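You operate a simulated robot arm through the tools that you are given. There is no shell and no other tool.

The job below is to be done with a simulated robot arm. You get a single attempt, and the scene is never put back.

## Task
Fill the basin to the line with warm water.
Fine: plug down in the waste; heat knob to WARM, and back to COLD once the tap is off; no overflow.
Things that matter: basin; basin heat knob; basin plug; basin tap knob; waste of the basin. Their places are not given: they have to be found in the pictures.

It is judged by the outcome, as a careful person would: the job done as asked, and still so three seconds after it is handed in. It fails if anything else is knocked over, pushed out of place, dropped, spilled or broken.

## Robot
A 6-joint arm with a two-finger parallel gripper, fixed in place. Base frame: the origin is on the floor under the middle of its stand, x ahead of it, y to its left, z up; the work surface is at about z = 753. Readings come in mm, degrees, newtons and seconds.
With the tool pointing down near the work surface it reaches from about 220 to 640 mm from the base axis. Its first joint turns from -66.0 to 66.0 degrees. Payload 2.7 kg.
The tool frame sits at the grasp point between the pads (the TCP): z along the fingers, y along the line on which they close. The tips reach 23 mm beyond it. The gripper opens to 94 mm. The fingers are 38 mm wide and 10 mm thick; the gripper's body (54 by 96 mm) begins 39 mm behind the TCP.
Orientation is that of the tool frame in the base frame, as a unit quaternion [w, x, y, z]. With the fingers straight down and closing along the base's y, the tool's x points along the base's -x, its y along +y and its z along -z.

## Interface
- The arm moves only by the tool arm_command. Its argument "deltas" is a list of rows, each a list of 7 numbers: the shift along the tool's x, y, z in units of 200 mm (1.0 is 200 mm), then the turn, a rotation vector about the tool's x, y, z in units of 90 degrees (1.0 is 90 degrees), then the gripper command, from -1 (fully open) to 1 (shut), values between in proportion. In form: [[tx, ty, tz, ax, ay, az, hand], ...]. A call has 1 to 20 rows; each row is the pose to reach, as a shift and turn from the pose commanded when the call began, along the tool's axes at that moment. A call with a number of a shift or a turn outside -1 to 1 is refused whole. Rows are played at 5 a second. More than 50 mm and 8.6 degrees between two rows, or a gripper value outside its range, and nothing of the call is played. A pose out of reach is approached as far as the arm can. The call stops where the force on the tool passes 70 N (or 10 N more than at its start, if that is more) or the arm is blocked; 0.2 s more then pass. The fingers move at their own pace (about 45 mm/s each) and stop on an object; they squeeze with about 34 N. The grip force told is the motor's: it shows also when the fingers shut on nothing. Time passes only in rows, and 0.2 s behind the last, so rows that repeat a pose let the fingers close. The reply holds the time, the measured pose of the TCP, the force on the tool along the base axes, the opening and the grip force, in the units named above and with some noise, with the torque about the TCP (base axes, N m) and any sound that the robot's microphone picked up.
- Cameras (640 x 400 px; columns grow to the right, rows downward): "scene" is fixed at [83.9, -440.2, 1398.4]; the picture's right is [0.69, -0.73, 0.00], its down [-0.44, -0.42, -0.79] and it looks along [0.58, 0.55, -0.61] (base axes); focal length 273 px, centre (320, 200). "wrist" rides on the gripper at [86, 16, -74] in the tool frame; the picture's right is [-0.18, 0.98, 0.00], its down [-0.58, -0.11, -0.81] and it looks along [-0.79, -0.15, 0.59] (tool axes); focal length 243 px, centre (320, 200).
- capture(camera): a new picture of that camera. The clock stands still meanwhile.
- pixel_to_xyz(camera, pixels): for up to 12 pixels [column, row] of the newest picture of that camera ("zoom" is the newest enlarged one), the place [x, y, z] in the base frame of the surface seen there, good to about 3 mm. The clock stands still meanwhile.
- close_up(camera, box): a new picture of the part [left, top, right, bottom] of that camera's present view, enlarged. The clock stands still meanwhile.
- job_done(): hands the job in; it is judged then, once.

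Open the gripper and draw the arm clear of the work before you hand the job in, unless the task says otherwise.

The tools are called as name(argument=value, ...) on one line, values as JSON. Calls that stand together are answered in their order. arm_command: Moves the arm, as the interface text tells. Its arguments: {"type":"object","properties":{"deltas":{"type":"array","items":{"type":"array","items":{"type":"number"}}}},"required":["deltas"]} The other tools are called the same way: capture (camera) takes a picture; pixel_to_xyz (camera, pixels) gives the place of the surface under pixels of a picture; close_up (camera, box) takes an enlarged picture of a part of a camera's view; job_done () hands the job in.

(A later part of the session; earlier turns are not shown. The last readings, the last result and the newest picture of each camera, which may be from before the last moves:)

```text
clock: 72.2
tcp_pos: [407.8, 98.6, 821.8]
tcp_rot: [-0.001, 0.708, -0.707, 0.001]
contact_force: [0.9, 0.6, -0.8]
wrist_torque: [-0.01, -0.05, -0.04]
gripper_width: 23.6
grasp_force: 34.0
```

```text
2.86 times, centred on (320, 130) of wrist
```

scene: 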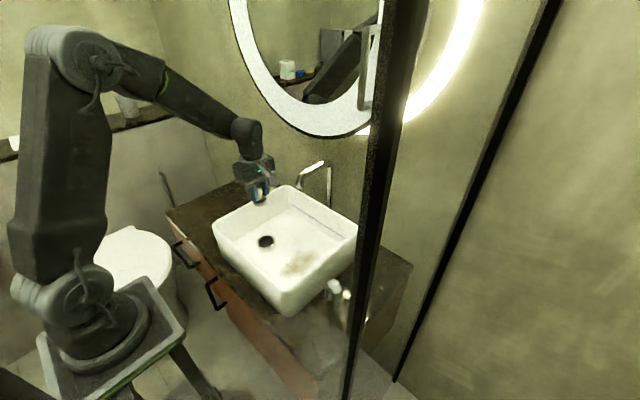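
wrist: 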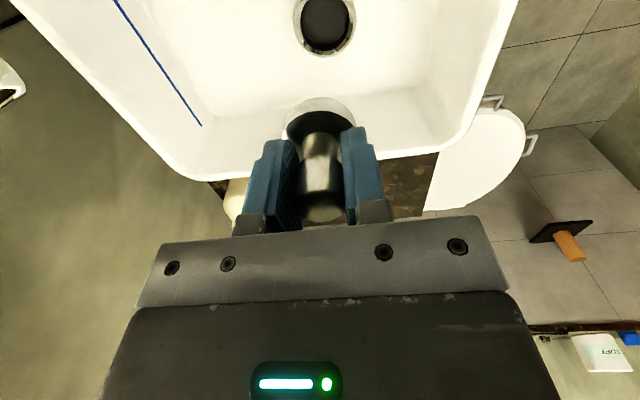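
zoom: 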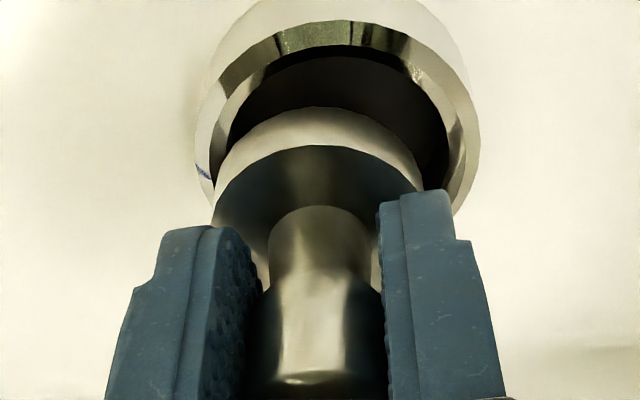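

The plug is just above the ring. I'll measure ring-top and plug-disc edge points in this scene zoom and wrist zoom to check the centring.

close_up(camera="scene", box=[252, 222, 284, 252])

pixel_to_xyz(camera="wrist", pixels=[[320, 97], [320, 105], [284, 125], [352, 118], [320, 70], [320, 80], [279, 110], [374, 110], [290, 118], [350, 112], [320, 135], [320, 150]])

```text
13.33 times, centred on (268, 237) of scene
```

zoom: 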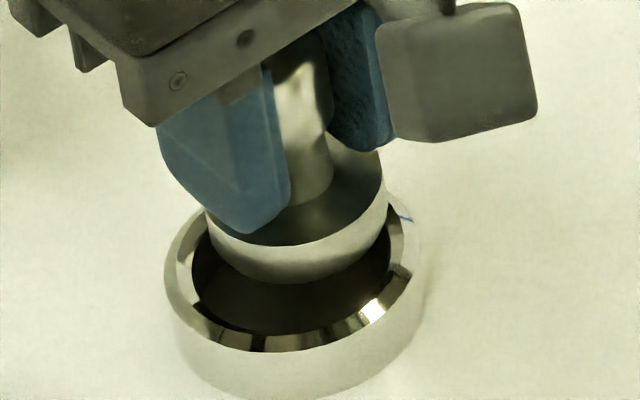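

```text
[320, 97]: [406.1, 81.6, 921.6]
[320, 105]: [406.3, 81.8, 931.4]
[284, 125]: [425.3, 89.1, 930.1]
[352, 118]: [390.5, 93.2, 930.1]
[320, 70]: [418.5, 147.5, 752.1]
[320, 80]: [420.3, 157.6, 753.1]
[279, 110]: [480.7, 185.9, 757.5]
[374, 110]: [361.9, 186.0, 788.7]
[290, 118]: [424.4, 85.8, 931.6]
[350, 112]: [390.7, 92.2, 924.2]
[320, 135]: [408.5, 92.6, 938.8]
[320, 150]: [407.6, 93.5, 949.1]
```

I'll take surface points on the plug's disc side and on the ring's top from this scene zoom for a better comparison.

pixel_to_xyz(camera="zoom", pixels=[[300, 268], [300, 258], [240, 258], [265, 266], [340, 255], [370, 235], [290, 343], [180, 275], [230, 330], [350, 325], [400, 280], [300, 278]])

capture(camera="wrist")

pixel_to_xyz(camera="wrist", pixels=[[320, 100], [320, 106], [300, 108], [340, 108], [290, 118], [350, 115], [320, 68], [295, 80], [350, 80], [285, 95], [370, 95], [320, 112]])

```text
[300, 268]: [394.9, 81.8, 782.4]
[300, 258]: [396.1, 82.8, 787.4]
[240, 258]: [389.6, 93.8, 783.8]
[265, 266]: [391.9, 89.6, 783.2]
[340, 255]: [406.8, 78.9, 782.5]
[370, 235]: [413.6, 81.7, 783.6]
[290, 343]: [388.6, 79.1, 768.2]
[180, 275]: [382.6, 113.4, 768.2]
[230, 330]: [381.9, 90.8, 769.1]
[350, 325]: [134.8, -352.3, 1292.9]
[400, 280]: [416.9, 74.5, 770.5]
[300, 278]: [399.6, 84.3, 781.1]
```

```text
taken
```

wrist: 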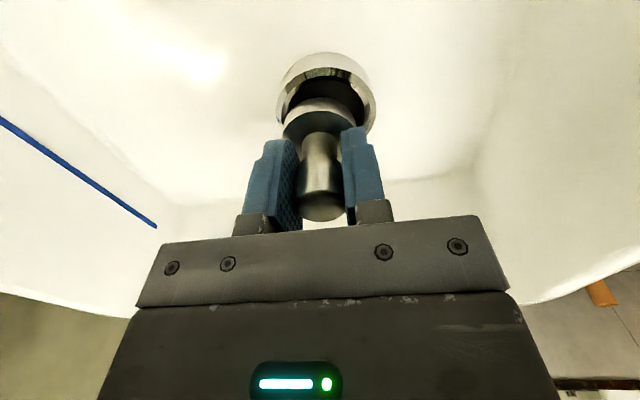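

```text
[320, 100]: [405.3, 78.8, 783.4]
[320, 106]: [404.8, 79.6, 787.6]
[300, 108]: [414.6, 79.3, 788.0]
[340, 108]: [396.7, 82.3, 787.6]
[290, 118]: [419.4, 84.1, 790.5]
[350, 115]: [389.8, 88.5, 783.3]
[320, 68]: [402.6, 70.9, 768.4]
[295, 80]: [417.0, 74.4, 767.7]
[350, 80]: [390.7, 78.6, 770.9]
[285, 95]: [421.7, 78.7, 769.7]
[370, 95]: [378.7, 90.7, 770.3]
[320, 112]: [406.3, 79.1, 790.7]
```

The fit gives plug centre ≈(407.3,99.3) against ring centre ≈(406.3,99.7): well inside the clearance. I'll shift 0.8 mm and lower slowly toward the seat, watching force.

arm_command(deltas=[[-0.001, 0.004, 0.02, 0, 0, 0, 1], [-0.001, 0.004, 0.045, 0, 0, 0, 1], [-0.001, 0.004, 0.07, 0, 0, 0, 1], [-0.001, 0.004, 0.09, 0, 0, 0, 1], [-0.001, 0.004, 0.1, 0, 0, 0, 1], [-0.001, 0.004, 0.1, 0, 0, 0, 1]])

close_up(camera="scene", box=[252, 222, 284, 252])

```text
clock: 73.4
tcp_pos: [409.0, 99.2, 806.8]
tcp_rot: [-0.003, 0.708, -0.707, 0.003]
contact_force: [-6.1, -2.0, 13.9]
wrist_torque: [-0.05, 0.06, 0.06]
gripper_width: 23.3
grasp_force: 34.3
stopped in row 6: the force on the tool passed its limit at 74 N (the readings are from after the stop); the commanded pose is now the measured one
```

```text
13.33 times, centred on (268, 237) of scene
```

zoom: 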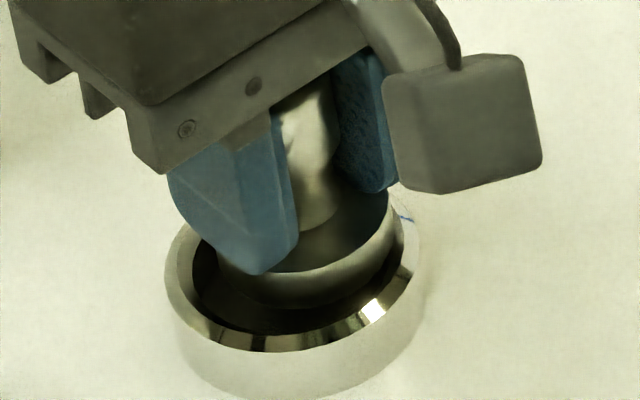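

The tool met 74 N at z≈806.8: the plug is resting on the ring's chamfer and has slid up a few mm in the grip; the leftover force (-6,-2,+14) suggests it touches on the +x side. I'll lift 10 mm and re-measure its centring.

arm_command(deltas=[[0, 0, -0.025, 0, 0, 0, 1], [0, 0, -0.05, 0, 0, 0, 1], [0, 0, -0.05, 0, 0, 0, 1]])

capture(camera="wrist")

close_up(camera="wrist", box=[270, 40, 380, 140])

close_up(camera="scene", box=[252, 222, 284, 252])

```text
clock: 74.2
tcp_pos: [409.9, 100.0, 817.0]
tcp_rot: [-0.003, 0.708, -0.706, 0.003]
contact_force: [0.0, -0.6, -1.2]
wrist_torque: [0.0, 0.01, 0.0]
gripper_width: 23.3
grasp_force: 33.8
```

```text
taken
```

wrist: 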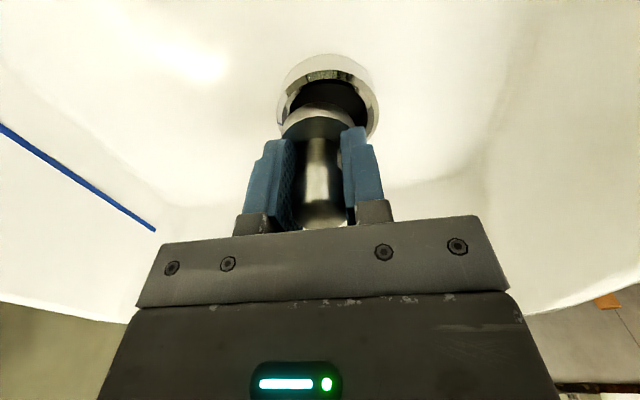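

```text
4.00 times, centred on (325, 90) of wrist
```

zoom: 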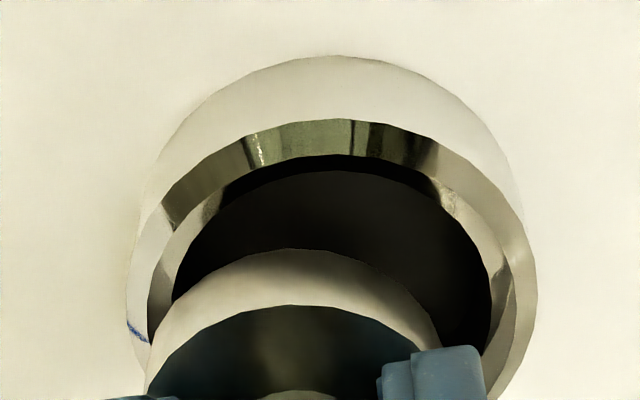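

```text
13.33 times, centred on (268, 237) of scene
```

zoom: 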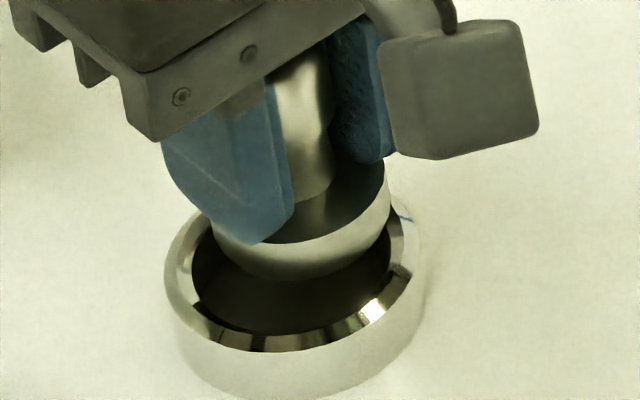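

I'll measure points along the plug's disc edge and the ring's top edge from this wrist picture.

pixel_to_xyz(camera="wrist", pixels=[[318, 108], [300, 112], [335, 112], [290, 122], [345, 122], [284, 130], [330, 72], [300, 84], [360, 84], [285, 98], [372, 98], [281, 110]])

pixel_to_xyz(camera="zoom", pixels=[[280, 262], [240, 250], [225, 240], [340, 250], [375, 222], [310, 258], [280, 343], [220, 325], [180, 280], [345, 330], [385, 300], [410, 262]])

```text
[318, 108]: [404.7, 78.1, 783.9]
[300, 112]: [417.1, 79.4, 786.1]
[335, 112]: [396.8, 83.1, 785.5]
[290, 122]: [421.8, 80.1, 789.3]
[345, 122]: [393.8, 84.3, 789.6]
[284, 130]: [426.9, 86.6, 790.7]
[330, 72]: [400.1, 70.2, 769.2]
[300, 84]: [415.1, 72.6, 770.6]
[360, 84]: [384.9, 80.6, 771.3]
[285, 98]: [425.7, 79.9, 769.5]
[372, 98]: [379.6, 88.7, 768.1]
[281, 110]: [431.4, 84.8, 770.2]
```

```text
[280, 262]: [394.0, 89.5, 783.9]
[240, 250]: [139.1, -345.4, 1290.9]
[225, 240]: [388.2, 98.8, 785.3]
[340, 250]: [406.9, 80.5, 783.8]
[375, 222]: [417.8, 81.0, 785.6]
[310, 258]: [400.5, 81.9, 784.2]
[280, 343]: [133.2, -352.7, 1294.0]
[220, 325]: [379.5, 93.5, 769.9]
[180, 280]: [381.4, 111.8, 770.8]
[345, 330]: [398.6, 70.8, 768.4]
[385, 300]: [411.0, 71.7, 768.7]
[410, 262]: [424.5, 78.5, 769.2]
```

Plug centre is ≈(409.3,99.5) and ring centre ≈(406.1,99.3), so it is 3 mm too far in +x. I'll shift by -3.2 mm in x at this height, then verify before lowering.

arm_command(deltas=[[0, 0.008, 0, 0, 0, 0, 1], [0, 0.016, 0, 0, 0, 0, 1], [0, 0.016, 0, 0, 0, 0, 1]])

capture(camera="wrist")

pixel_to_xyz(camera="wrist", pixels=[[318, 108], [300, 112], [335, 112], [290, 122], [345, 122], [284, 130], [330, 72], [300, 84], [360, 84], [285, 98], [372, 98], [281, 110]])

close_up(camera="wrist", box=[270, 40, 380, 140])

```text
clock: 75.0
tcp_pos: [406.1, 99.8, 816.7]
tcp_rot: [-0.004, 0.708, -0.706, 0.003]
contact_force: [0.2, -0.7, -0.6]
wrist_torque: [0.05, 0.01, 0.02]
gripper_width: 23.3
grasp_force: 34.1
```

```text
taken
```

wrist: 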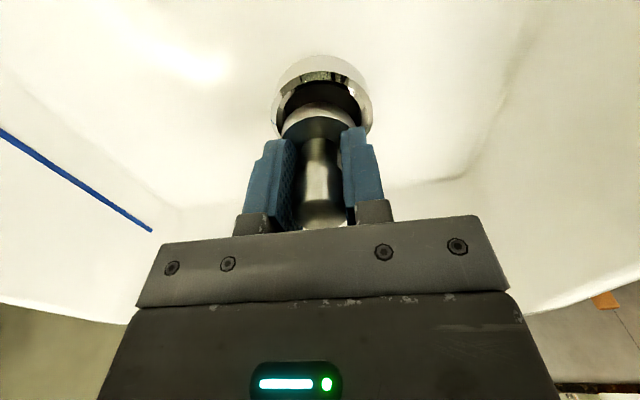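

```text
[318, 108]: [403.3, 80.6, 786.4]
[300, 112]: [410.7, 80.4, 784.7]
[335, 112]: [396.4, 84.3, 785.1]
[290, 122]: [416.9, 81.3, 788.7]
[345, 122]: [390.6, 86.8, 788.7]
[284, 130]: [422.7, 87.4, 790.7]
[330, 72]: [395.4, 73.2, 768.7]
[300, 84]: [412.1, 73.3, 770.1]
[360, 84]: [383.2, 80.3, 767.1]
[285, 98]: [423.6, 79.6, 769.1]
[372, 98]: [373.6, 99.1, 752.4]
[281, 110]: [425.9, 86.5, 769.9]
```

```text
4.00 times, centred on (325, 90) of wrist
```

zoom: 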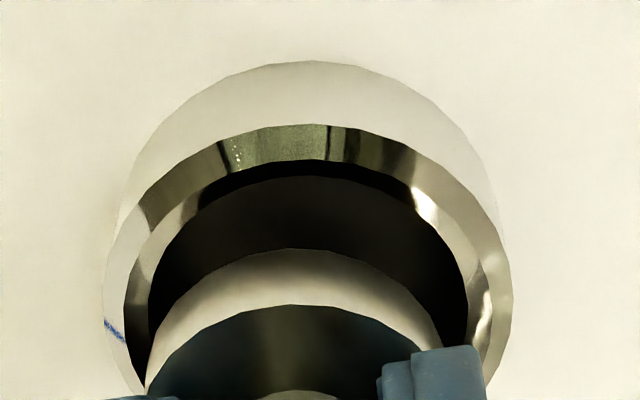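

The disc is still about 2 mm toward +x and ~1.5 mm toward +y of the ring by the image symmetry. I'll make that correction and check with both cameras.

arm_command(deltas=[[0.004, 0.005, 0, 0, 0, 0, 1], [0.0075, 0.01, 0, 0, 0, 0, 1], [0.0075, 0.01, 0, 0, 0, 0, 1]])

close_up(camera="wrist", box=[270, 40, 380, 140])

close_up(camera="scene", box=[252, 222, 284, 252])

```text
clock: 75.8
tcp_pos: [403.5, 98.0, 816.2]
tcp_rot: [-0.003, 0.708, -0.706, 0.003]
contact_force: [0.5, -0.2, -0.8]
wrist_torque: [0.02, -0.01, -0.01]
gripper_width: 23.4
grasp_force: 34.2
```

```text
4.00 times, centred on (325, 90) of wrist
```

zoom: 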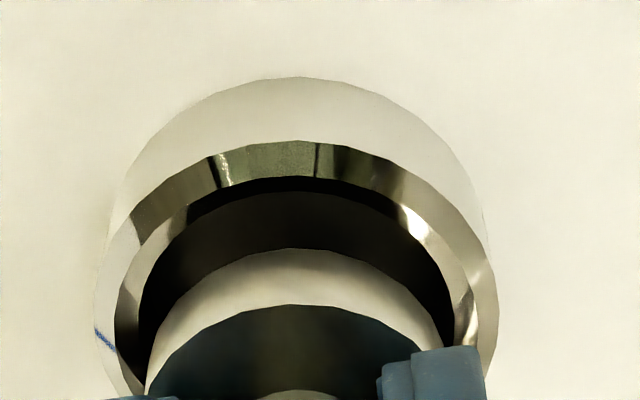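

```text
13.33 times, centred on (268, 237) of scene
```

zoom: 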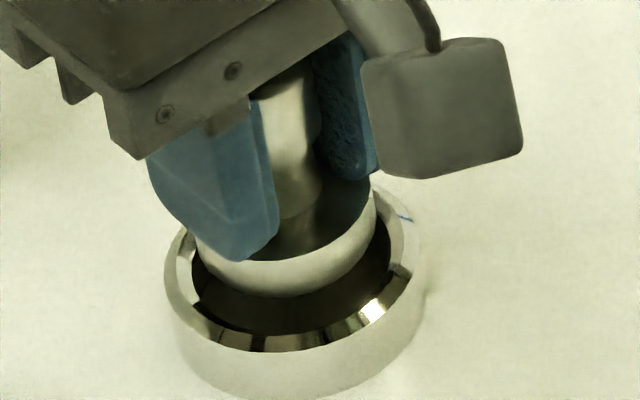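

Wrist view now shows disc and ring nearly concentric (disc centre ≈293, ring ≈296 px in the zoom), with perhaps 1 mm left in y. I'll nudge -0.8 mm in y and lower gently by ~11 mm to see if it enters.

arm_command(deltas=[[0.004, 0, 0.015, 0, 0, 0, 1], [0.004, 0, 0.03, 0, 0, 0, 1], [0.004, 0, 0.045, 0, 0, 0, 1], [0.004, 0, 0.055, 0, 0, 0, 1]])

close_up(camera="wrist", box=[270, 40, 380, 140])

close_up(camera="scene", box=[252, 222, 284, 252])

```text
clock: 76.8
tcp_pos: [404.4, 98.1, 805.6]
tcp_rot: [-0.005, 0.708, -0.707, 0.003]
contact_force: [2.5, 2.7, 2.0]
wrist_torque: [0.05, -0.03, 0.01]
gripper_width: 23.3
grasp_force: 34.1
```

```text
4.00 times, centred on (325, 90) of wrist
```

zoom: 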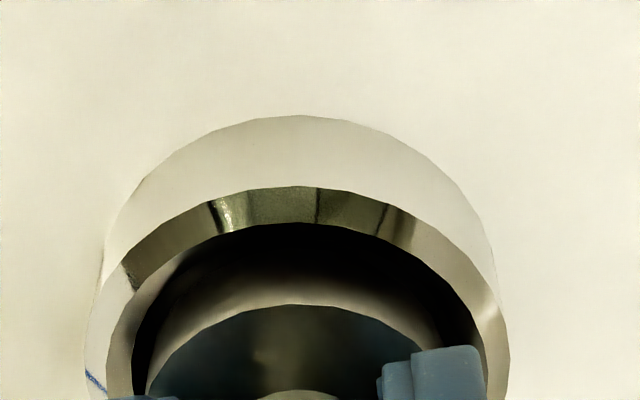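

```text
13.33 times, centred on (268, 237) of scene
```

zoom: 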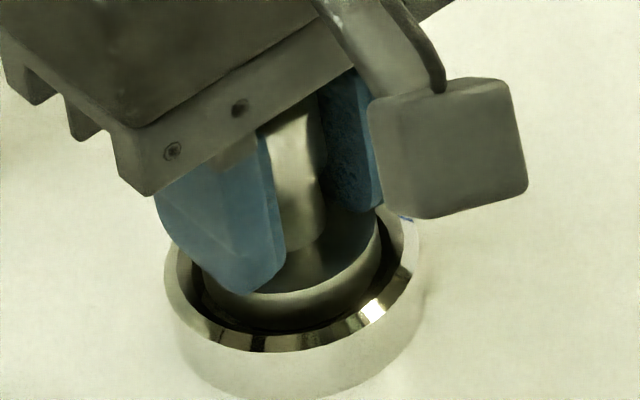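

It is now entering the ring with hardly any force (≈2–3 N). I'll continue lowering in small steps.

arm_command(deltas=[[0, 0, 0.015, 0, 0, 0, 1], [0, 0, 0.03, 0, 0, 0, 1], [0, 0, 0.042, 0, 0, 0, 1], [0, 0, 0.05, 0, 0, 0, 1]])

close_up(camera="wrist", box=[270, 40, 380, 140])

close_up(camera="scene", box=[252, 222, 284, 252])

```text
clock: 77.8
tcp_pos: [404.3, 97.8, 794.7]
tcp_rot: [-0.004, 0.708, -0.706, 0.003]
contact_force: [-1.7, 20.2, 7.0]
wrist_torque: [0.45, 0.01, 0.06]
gripper_width: 23.2
grasp_force: 34.5
```

```text
4.00 times, centred on (325, 90) of wrist
```

zoom: 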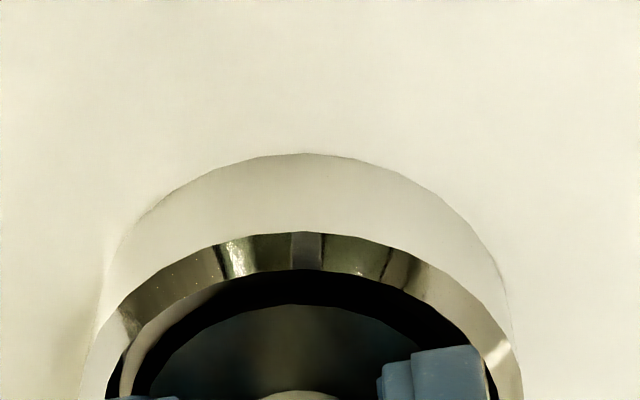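

```text
13.33 times, centred on (268, 237) of scene
```

zoom: 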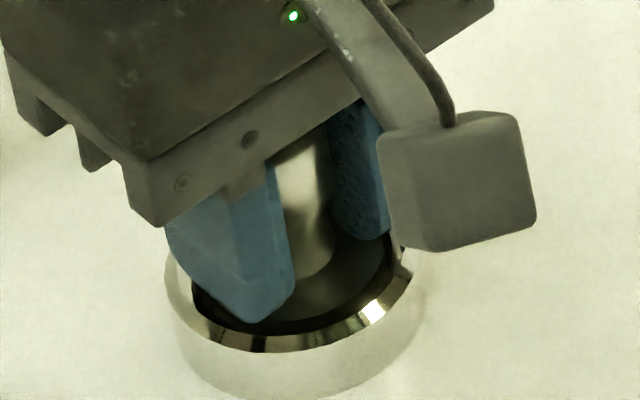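

The plug's top is now level with the ring (TCP z≈794.7, tips just above the ring). I'll open the fingers slowly to release it and look before going up.

arm_command(deltas=[[0, 0, 0, 0, 0, 0, 0.45], [0, 0, 0, 0, 0, 0, 0.3], [0, 0, 0, 0, 0, 0, 0.2], [0, 0, 0, 0, 0, 0, 0.2]])

close_up(camera="wrist", box=[250, 80, 390, 220])

close_up(camera="scene", box=[252, 222, 284, 252])

```text
clock: 78.8
tcp_pos: [404.5, 95.6, 796.4]
tcp_rot: [-0.003, 0.708, -0.707, 0.002]
contact_force: [0.3, 0.7, 0.4]
wrist_torque: [0.01, 0.03, 0.01]
gripper_width: 37.7
grasp_force: 0.0
```

```text
2.86 times, centred on (320, 150) of wrist
```

zoom: 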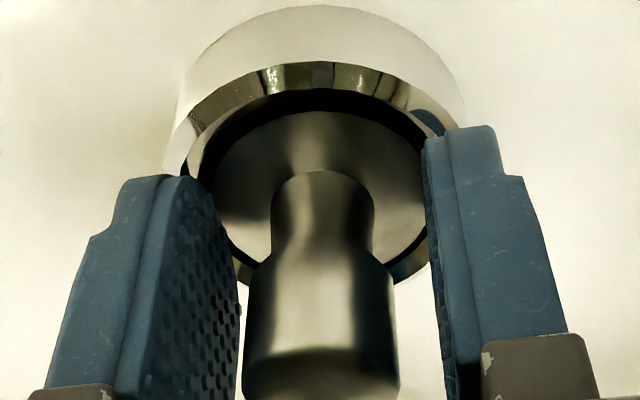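

```text
13.33 times, centred on (268, 237) of scene
```

zoom: 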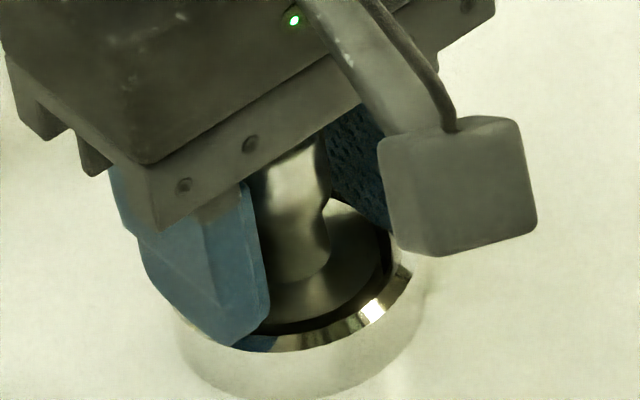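

The plug sits inside the ring, upright, and the fingers are clear of the stem. I'll rise straight up and check it.

arm_command(deltas=[[0, 0, 0, 0, 0, 0, 0], [0, 0, 0, 0, 0, 0, -0.2], [0, 0, -0.1, 0, 0, 0, -0.2], [0, 0, -0.25, 0, 0, 0, -0.2], [0, 0, -0.45, 0, 0, 0, -0.2], [0, 0, -0.65, 0, 0, 0, -0.2], [0, 0, -0.85, 0, 0, 0, -0.2], [0, 0, -0.95, 0, 0, 0, -0.2], [0, 0, -0.95, 0, 0, 0, -0.2]])

capture(camera="wrist")

capture(camera="scene")

close_up(camera="scene", box=[246, 216, 290, 256])

```text
clock: 80.8
tcp_pos: [401.7, 98.2, 984.0]
tcp_rot: [-0.003, 0.708, -0.706, 0.003]
contact_force: [0.5, -0.4, 0.7]
wrist_torque: [-0.03, 0.01, 0.0]
gripper_width: 56.3
grasp_force: 0.1
```

```text
taken
```

wrist: 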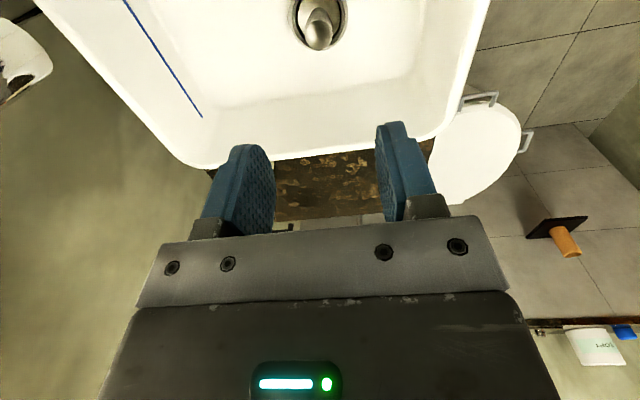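

```text
taken
```

scene: 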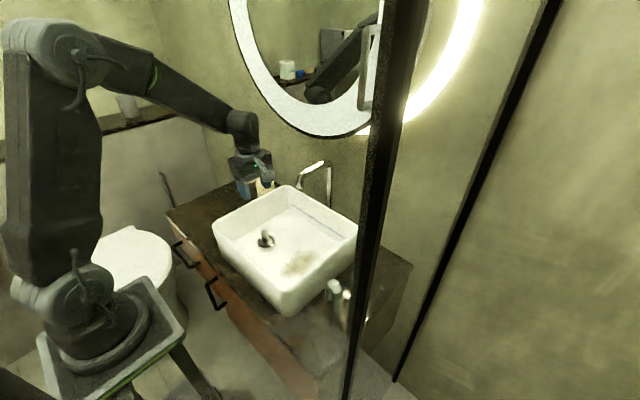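

```text
10.00 times, centred on (268, 236) of scene
```

zoom: 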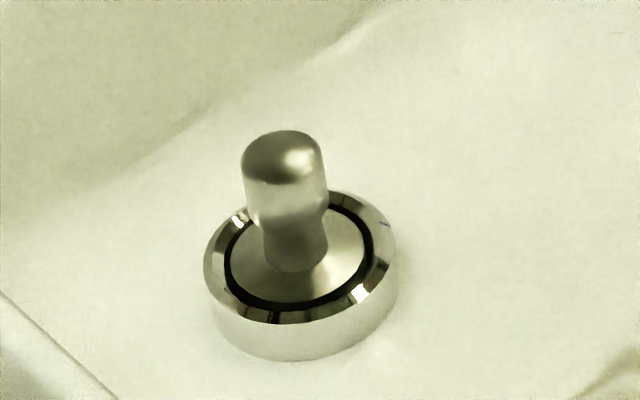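

The plug is down, level and centred in the waste ring. I'll check its heights and then return to the tap knob.

pixel_to_xyz(camera="zoom", pixels=[[285, 145], [270, 290], [340, 250], [240, 260], [290, 320], [215, 270], [440, 330]])

close_up(camera="scene", box=[270, 180, 370, 260])

```text
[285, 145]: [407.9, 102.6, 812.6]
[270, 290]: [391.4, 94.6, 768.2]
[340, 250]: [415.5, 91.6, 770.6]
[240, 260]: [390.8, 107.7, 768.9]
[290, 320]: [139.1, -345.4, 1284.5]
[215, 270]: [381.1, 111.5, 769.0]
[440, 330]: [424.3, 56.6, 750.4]
```

```text
5.00 times, centred on (320, 220) of scene
```

zoom: 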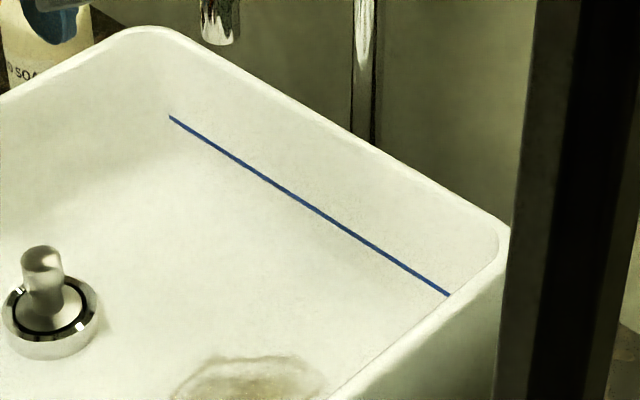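

The plug is seated: disc top z≈769 flush with the ring, stem top 812.6. I'll measure the fill line's height at several points.

pixel_to_xyz(camera="zoom", pixels=[[175, 121], [210, 144], [250, 170], [300, 203], [350, 235], [400, 266], [440, 291], [250, 230], [300, 260], [350, 290]])

```text
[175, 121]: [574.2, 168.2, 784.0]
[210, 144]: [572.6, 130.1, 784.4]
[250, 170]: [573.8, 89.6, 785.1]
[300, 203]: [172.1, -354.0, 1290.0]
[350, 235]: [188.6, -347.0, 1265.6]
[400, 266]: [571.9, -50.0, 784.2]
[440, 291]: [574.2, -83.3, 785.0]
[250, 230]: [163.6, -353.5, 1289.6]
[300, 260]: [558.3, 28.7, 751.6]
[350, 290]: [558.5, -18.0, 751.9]
```

The line is at z≈784.5 (floor ≈751.8). Before starting, I'll check the mirror band once more to see if it is fading with the tap off.

close_up(camera="scene", box=[220, 0, 400, 150])

close_up(camera="scene", box=[310, 270, 370, 320])

```text
2.67 times, centred on (310, 75) of scene
```

zoom: 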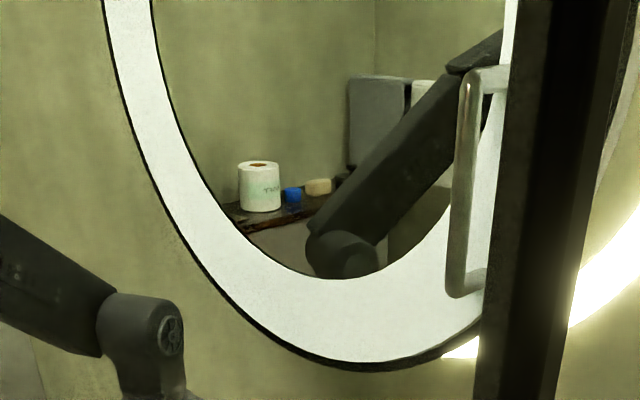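

```text
8.00 times, centred on (340, 295) of scene
```

zoom: 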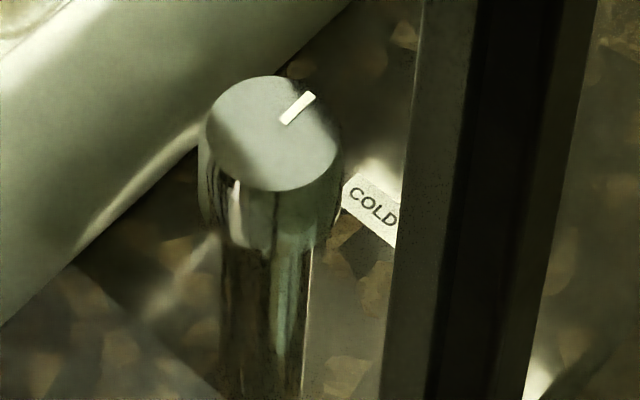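

The band stays the same, so I'll go with the label order, with COLD at +x. Heat is at WARM and the plug is in; now I travel to the tap knob, turning the gripper back on the way at z≈984 and keeping x≤400, clear of the spout.

arm_command(deltas=[[0.11, 0.011, 0, 0, 0, 0.086, -0.5], [0.22, 0.022, 0, 0, 0, 0.172, -0.5], [0.33, 0.033, 0, 0, 0, 0.258, -0.5], [0.44, 0.044, 0, 0, 0, 0.344, -0.5], [0.55, 0.055, 0, 0, 0, 0.43, -0.5], [0.66, 0.066, 0, 0, 0, 0.516, -0.5], [0.77, 0.077, 0, 0, 0, 0.602, -0.5], [0.88, 0.088, 0, 0, 0, 0.688, -0.5], [1.0, 0.1, 0, 0, 0, 0.774, -0.5], [1.0, 0.1, 0, 0, 0, 0.86, -0.5], [1.0, 0.1, 0, 0, 0, 0.946, -0.5], [1.0, 0.1, 0, 0, 0, 1.0, -0.5], [1.0, 0.1, 0, 0, 0, 1.0, -0.5]])

```text
clock: 83.6
tcp_pos: [382.4, -104.1, 985.5]
tcp_rot: [0.005, 0.0, 1.0, 0.0]
contact_force: [0.9, -0.2, 0.9]
wrist_torque: [-0.04, 0.03, 0.04]
gripper_width: 70.4
grasp_force: 0.2
```

Now over the basin's right side at rotation 0. I'll go over the tap knob with ~50° of clockwise pre-turn, descend to z≈880 and grip it.

arm_command(deltas=[[0.016, -0.082, 0, 0, 0, 0.08, -1], [0.032, -0.165, 0, 0, 0, 0.16, -1], [0.048, -0.247, 0, 0, 0, 0.24, -1], [0.064, -0.33, 0, 0, 0, 0.32, -1], [0.08, -0.412, 0.03, 0, 0, 0.4, -1], [0.096, -0.495, 0.08, 0, 0, 0.48, -1], [0.112, -0.577, 0.128, 0, 0, 0.556, -1], [0.112, -0.577, 0.128, 0, 0, 0.556, -1], [0.112, -0.577, 0.23, 0, 0, 0.556, -1], [0.112, -0.577, 0.33, 0, 0, 0.556, -1], [0.112, -0.577, 0.43, 0, 0, 0.556, -1], [0.112, -0.577, 0.528, 0, 0, 0.556, -1], [0.112, -0.577, 0.528, 0, 0, 0.556, -1]])

capture(camera="wrist")

```text
clock: 86.4
tcp_pos: [359.5, -216.9, 879.6]
tcp_rot: [0.004, 0.423, 0.906, 0.002]
contact_force: [0.4, -1.4, 0.3]
wrist_torque: [0.0, 0.01, 0.0]
gripper_width: 93.9
grasp_force: 0.1
```

```text
taken
```

wrist: 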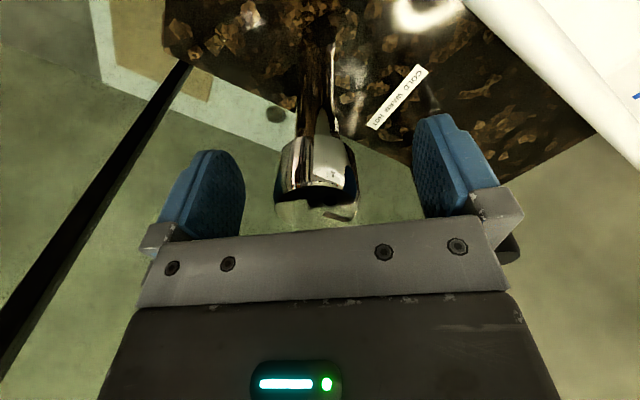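

The knob is between the pads (around (318,175)). I'll centre by ~2 mm and close on it.

arm_command(deltas=[[-0.009, -0.0075, 0, 0, 0, 0, -0.5], [-0.009, -0.0075, 0, 0, 0, 0, 0.3], [-0.009, -0.0075, 0, 0, 0, 0, 1], [-0.009, -0.0075, 0, 0, 0, 0, 1], [-0.009, -0.0075, 0, 0, 0, 0, 1], [-0.009, -0.0075, 0, 0, 0, 0, 1]])

```text
clock: 87.8
tcp_pos: [360.1, -219.7, 880.0]
tcp_rot: [0.003, 0.422, 0.907, 0.002]
contact_force: [-3.3, -6.9, 0.6]
wrist_torque: [-0.76, 0.76, 0.03]
gripper_width: 39.2
grasp_force: 44.9
```

Gripped. I'll open the tap about 40° counter-clockwise and watch the basin.

arm_command(deltas=[[0, 0, 0, 0, 0, -0.08, 1], [0, 0, 0, 0, 0, -0.16, 1], [0, 0, 0, 0, 0, -0.24, 1], [0, 0, 0, 0, 0, -0.32, 1], [0, 0, 0, 0, 0, -0.4, 1], [0, 0, 0, 0, 0, -0.445, 1], [0, 0, 0, 0, 0, -0.445, 1], [0, 0, 0, 0, 0, -0.445, 1], [0, 0, 0, 0, 0, -0.445, 1], [0, 0, 0, 0, 0, -0.445, 1]])

capture(camera="scene")

close_up(camera="scene", box=[210, 160, 350, 310])

```text
clock: 90.0
tcp_pos: [360.4, -220.2, 879.3]
tcp_rot: [0.005, 0.086, 0.996, 0.0]
contact_force: [-11.1, 3.6, 10.6]
wrist_torque: [-0.26, 0.74, 0.03]
gripper_width: 38.8
grasp_force: 44.6
```

```text
taken
```

scene: 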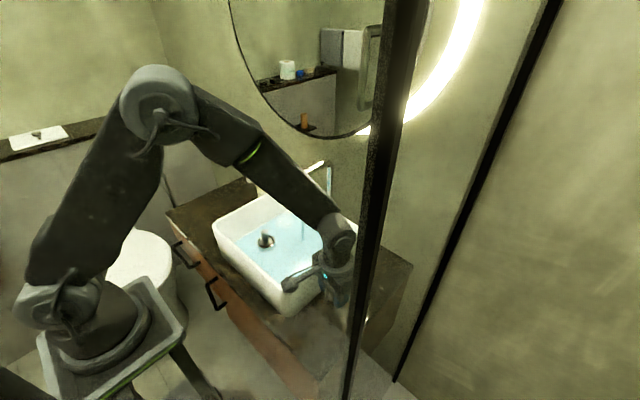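

```text
2.67 times, centred on (280, 235) of scene
```

zoom: 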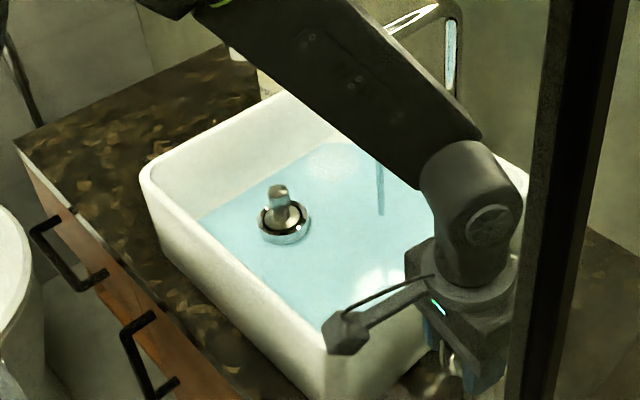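

Water is collecting fast, and the mirror band has vanished. The clock stands still now, so I'll measure the water surface height at several points.

pixel_to_xyz(camera="scene", pixels=[[255, 255], [265, 265], [275, 275], [280, 262], [290, 250], [295, 240], [285, 230], [275, 255], [300, 250], [250, 245], [280, 222], [290, 262]])

pixel_to_xyz(camera="zoom", pixels=[[230, 240], [300, 270], [350, 260], [330, 200], [320, 300], [260, 270], [400, 230], [350, 230], [240, 215], [320, 170], [300, 250], [340, 290]])

```text
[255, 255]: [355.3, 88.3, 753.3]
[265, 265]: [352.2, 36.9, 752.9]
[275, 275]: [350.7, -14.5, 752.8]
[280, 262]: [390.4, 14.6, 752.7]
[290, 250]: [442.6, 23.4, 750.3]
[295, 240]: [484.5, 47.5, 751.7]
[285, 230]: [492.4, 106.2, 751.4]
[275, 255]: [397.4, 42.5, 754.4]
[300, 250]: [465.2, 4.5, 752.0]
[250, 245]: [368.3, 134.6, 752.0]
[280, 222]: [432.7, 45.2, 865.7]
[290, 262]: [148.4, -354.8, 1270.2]
```

```text
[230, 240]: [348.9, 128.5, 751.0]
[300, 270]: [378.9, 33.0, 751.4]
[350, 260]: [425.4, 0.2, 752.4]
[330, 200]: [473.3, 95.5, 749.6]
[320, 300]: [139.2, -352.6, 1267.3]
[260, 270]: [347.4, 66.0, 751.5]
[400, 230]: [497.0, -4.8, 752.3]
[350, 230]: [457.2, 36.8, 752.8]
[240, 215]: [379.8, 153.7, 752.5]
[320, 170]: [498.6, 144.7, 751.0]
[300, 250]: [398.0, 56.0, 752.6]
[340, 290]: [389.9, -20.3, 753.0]
```

The depth reading passes through the clear water, so I must judge by the waterline. I'll zoom on the plug ring and the left/front wall waterline.

close_up(camera="scene", box=[246, 216, 290, 256])

close_up(camera="scene", box=[220, 190, 300, 250])

close_up(camera="scene", box=[220, 0, 400, 150])

```text
10.00 times, centred on (268, 236) of scene
```

zoom: 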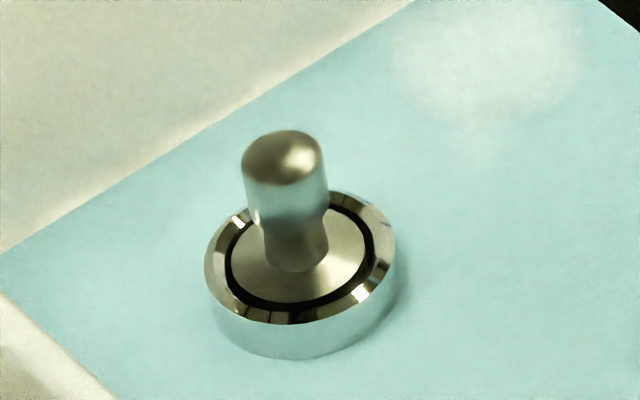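

```text
6.67 times, centred on (260, 220) of scene
```

zoom: 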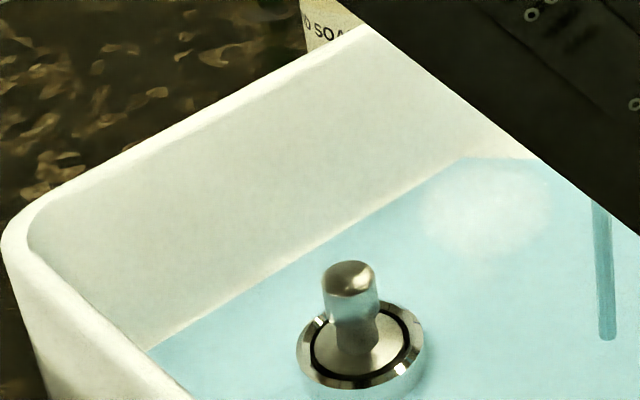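

```text
2.67 times, centred on (310, 75) of scene
```

zoom: 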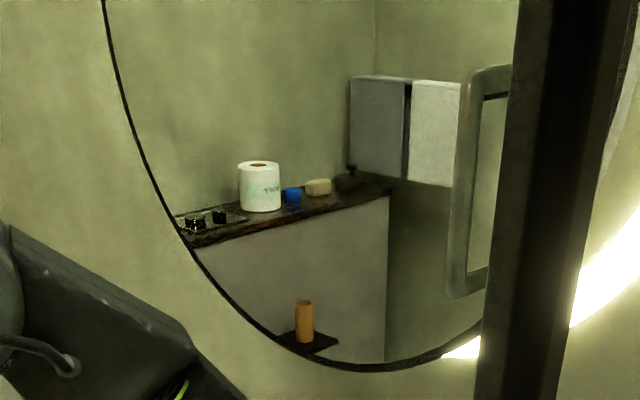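

The mirror has cleared, good. To get the water level I'll read the wall surface right at the waterline along the left inner wall, from about (234.5,242.2) to (281.7,214) in the scene picture.

pixel_to_xyz(camera="scene", pixels=[[237, 240.5], [241, 238.1], [245, 235.7], [249, 233.3], [253, 230.9], [257, 228.5], [261, 226.2], [265, 223.8], [269, 221.4], [273, 219], [277, 216.6], [280, 214.8]])

```text
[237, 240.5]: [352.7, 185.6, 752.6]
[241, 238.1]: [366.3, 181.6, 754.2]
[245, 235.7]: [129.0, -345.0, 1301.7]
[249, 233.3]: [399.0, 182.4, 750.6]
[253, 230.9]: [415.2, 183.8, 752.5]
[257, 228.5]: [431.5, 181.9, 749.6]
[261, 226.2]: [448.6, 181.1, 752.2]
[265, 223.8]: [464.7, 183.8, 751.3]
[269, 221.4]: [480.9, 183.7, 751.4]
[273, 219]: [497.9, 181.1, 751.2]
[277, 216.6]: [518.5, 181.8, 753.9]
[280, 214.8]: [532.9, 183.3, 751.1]
```

The waterline is still at the floor edge (z≈752), so only a thin film so far. I'll hold the tap open for 4 s and look again to learn the fill rate.

arm_command(deltas=[[0, 0, 0, 0, 0, 0, 1], [0, 0, 0, 0, 0, 0, 1], [0, 0, 0, 0, 0, 0, 1], [0, 0, 0, 0, 0, 0, 1], [0, 0, 0, 0, 0, 0, 1], [0, 0, 0, 0, 0, 0, 1], [0, 0, 0, 0, 0, 0, 1], [0, 0, 0, 0, 0, 0, 1], [0, 0, 0, 0, 0, 0, 1], [0, 0, 0, 0, 0, 0, 1], [0, 0, 0, 0, 0, 0, 1], [0, 0, 0, 0, 0, 0, 1], [0, 0, 0, 0, 0, 0, 1], [0, 0, 0, 0, 0, 0, 1], [0, 0, 0, 0, 0, 0, 1], [0, 0, 0, 0, 0, 0, 1], [0, 0, 0, 0, 0, 0, 1], [0, 0, 0, 0, 0, 0, 1], [0, 0, 0, 0, 0, 0, 1]])

close_up(camera="scene", box=[220, 190, 300, 250])

capture(camera="scene")

```text
clock: 94.0
tcp_pos: [360.3, -219.5, 879.2]
tcp_rot: [0.005, 0.087, 0.996, 0.001]
contact_force: [-7.4, 9.4, 6.0]
wrist_torque: [-0.47, -0.14, 0.0]
gripper_width: 38.8
grasp_force: 45.1
```

```text
6.67 times, centred on (260, 220) of scene
```

zoom: 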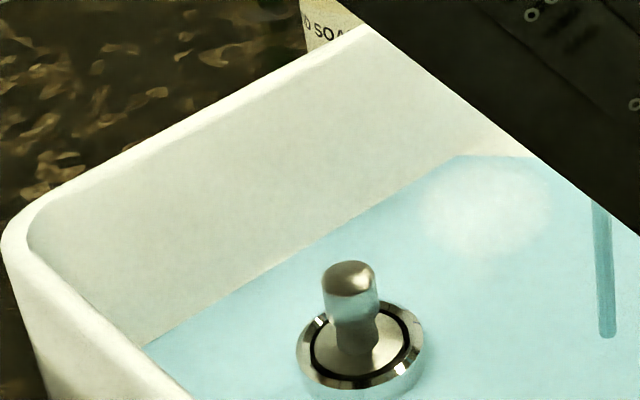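

```text
taken
```

scene: 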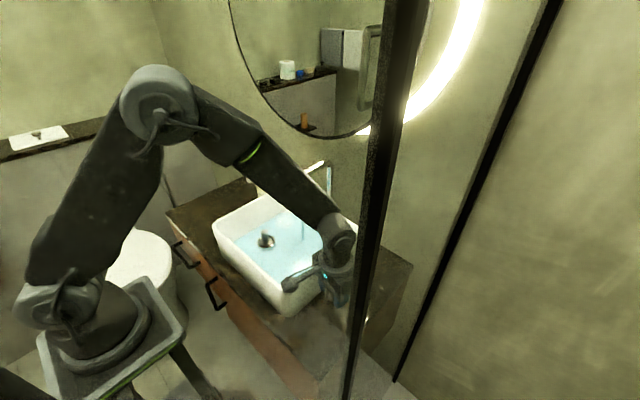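

The waterline has risen visibly. I'll take a finer zoom at the left wall for a precise reading.

close_up(camera="scene", box=[236, 214, 268, 240])

pixel_to_xyz(camera="zoom", pixels=[[40, 60], [80, 120], [100, 150], [120, 200], [200, 120], [200, 160], [300, 100], [300, 140], [400, 60], [400, 100]])

```text
15.38 times, centred on (252, 227) of scene
```

zoom: 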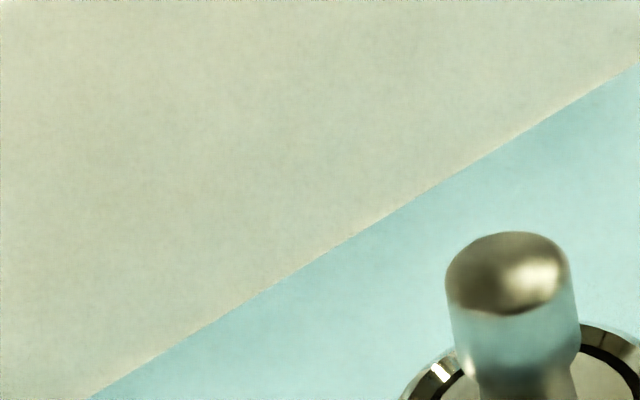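

```text
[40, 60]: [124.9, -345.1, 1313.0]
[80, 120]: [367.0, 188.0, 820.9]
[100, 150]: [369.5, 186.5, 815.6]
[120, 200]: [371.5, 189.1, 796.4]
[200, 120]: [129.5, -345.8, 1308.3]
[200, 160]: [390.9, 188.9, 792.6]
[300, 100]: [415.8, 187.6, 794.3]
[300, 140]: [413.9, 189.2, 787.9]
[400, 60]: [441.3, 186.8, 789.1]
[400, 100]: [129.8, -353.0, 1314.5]
```

I'll read the wall height right at the current waterline in this zoom.

pixel_to_xyz(camera="zoom", pixels=[[120, 378], [160, 354], [200, 329], [240, 305], [280, 281], [320, 257], [360, 232], [400, 208], [440, 184], [480, 159], [540, 122], [600, 86]])

```text
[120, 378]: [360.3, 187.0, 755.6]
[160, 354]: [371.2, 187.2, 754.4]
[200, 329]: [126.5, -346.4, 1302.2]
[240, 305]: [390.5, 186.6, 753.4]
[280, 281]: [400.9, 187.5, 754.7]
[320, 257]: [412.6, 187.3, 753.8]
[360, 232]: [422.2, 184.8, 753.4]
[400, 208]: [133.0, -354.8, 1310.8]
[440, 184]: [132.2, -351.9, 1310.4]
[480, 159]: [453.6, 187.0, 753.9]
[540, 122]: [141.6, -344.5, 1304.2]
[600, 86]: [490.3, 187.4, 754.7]
```

Level ≈754.2 at t=94 (≈0.55 mm/s). I'll open the tap another ~36° to speed it up and hold for about 3 s.

arm_command(deltas=[[0, 0, 0, 0, 0, -0.08, 1], [0, 0, 0, 0, 0, -0.16, 1], [0, 0, 0, 0, 0, -0.24, 1], [0, 0, 0, 0, 0, -0.32, 1], [0, 0, 0, 0, 0, -0.4, 1], [0, 0, 0, 0, 0, -0.4, 1], [0, 0, 0, 0, 0, -0.4, 1], [0, 0, 0, 0, 0, -0.4, 1], [0, 0, 0, 0, 0, -0.4, 1], [0, 0, 0, 0, 0, -0.4, 1], [0, 0, 0, 0, 0, -0.4, 1], [0, 0, 0, 0, 0, -0.4, 1], [0, 0, 0, 0, 0, -0.4, 1], [0, 0, 0, 0, 0, -0.4, 1], [0, 0, 0, 0, 0, -0.4, 1], [0, 0, 0, 0, 0, -0.4, 1], [0, 0, 0, 0, 0, -0.4, 1], [0, 0, 0, 0, 0, -0.4, 1], [0, 0, 0, 0, 0, -0.4, 1]])

close_up(camera="scene", box=[236, 214, 268, 240])

capture(camera="scene")

```text
clock: 98.0
tcp_pos: [359.9, -220.6, 880.1]
tcp_rot: [0.005, -0.226, 0.974, 0.0]
contact_force: [-4.0, 35.5, 20.7]
wrist_torque: [0.45, -0.13, -0.06]
gripper_width: 38.8
grasp_force: 45.5
```

```text
15.38 times, centred on (252, 227) of scene
```

zoom: 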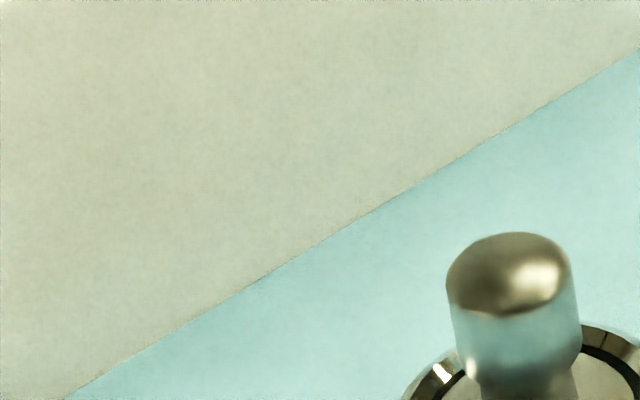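

```text
taken
```

scene: 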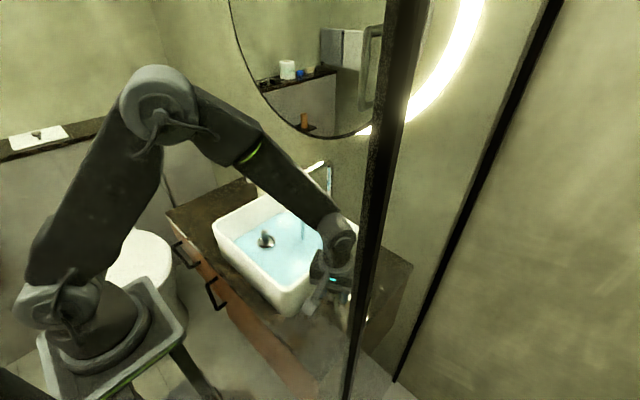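

Level ≈758.4 at t=98 (about 1.1 mm/s now). I'll hold another ~8 s in two calls and measure.

arm_command(deltas=[[0, 0, 0, 0, 0, 0, 1], [0, 0, 0, 0, 0, 0, 1], [0, 0, 0, 0, 0, 0, 1], [0, 0, 0, 0, 0, 0, 1], [0, 0, 0, 0, 0, 0, 1], [0, 0, 0, 0, 0, 0, 1], [0, 0, 0, 0, 0, 0, 1], [0, 0, 0, 0, 0, 0, 1], [0, 0, 0, 0, 0, 0, 1], [0, 0, 0, 0, 0, 0, 1], [0, 0, 0, 0, 0, 0, 1], [0, 0, 0, 0, 0, 0, 1], [0, 0, 0, 0, 0, 0, 1], [0, 0, 0, 0, 0, 0, 1], [0, 0, 0, 0, 0, 0, 1], [0, 0, 0, 0, 0, 0, 1], [0, 0, 0, 0, 0, 0, 1], [0, 0, 0, 0, 0, 0, 1], [0, 0, 0, 0, 0, 0, 1]])

close_up(camera="scene", box=[236, 214, 268, 240])

```text
clock: 102.0
tcp_pos: [361.2, -221.1, 879.8]
tcp_rot: [0.005, -0.227, 0.974, 0.0]
contact_force: [-3.2, 34.6, 20.5]
wrist_torque: [0.31, 0.06, -0.02]
gripper_width: 38.9
grasp_force: 45.2
```

```text
15.38 times, centred on (252, 227) of scene
```

zoom: 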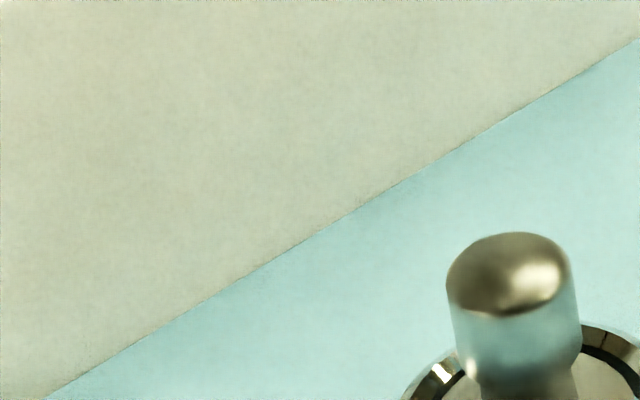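

The waterline moved ~13 zoom px (≈3.5 mm in 4 s). I'll verify absolute height at the line now.

pixel_to_xyz(camera="zoom", pixels=[[80, 374], [120, 349], [160, 325], [200, 301], [240, 277], [280, 252], [320, 228], [360, 204], [420, 168], [480, 132], [540, 95], [600, 59]])

```text
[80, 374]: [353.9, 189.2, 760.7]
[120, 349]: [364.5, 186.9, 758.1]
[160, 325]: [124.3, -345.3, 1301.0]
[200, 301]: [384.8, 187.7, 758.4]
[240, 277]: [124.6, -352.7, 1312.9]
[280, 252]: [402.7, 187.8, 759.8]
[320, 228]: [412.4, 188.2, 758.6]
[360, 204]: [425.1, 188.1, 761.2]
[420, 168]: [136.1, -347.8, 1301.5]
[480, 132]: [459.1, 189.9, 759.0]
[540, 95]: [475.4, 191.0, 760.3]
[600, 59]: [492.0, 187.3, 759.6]
```

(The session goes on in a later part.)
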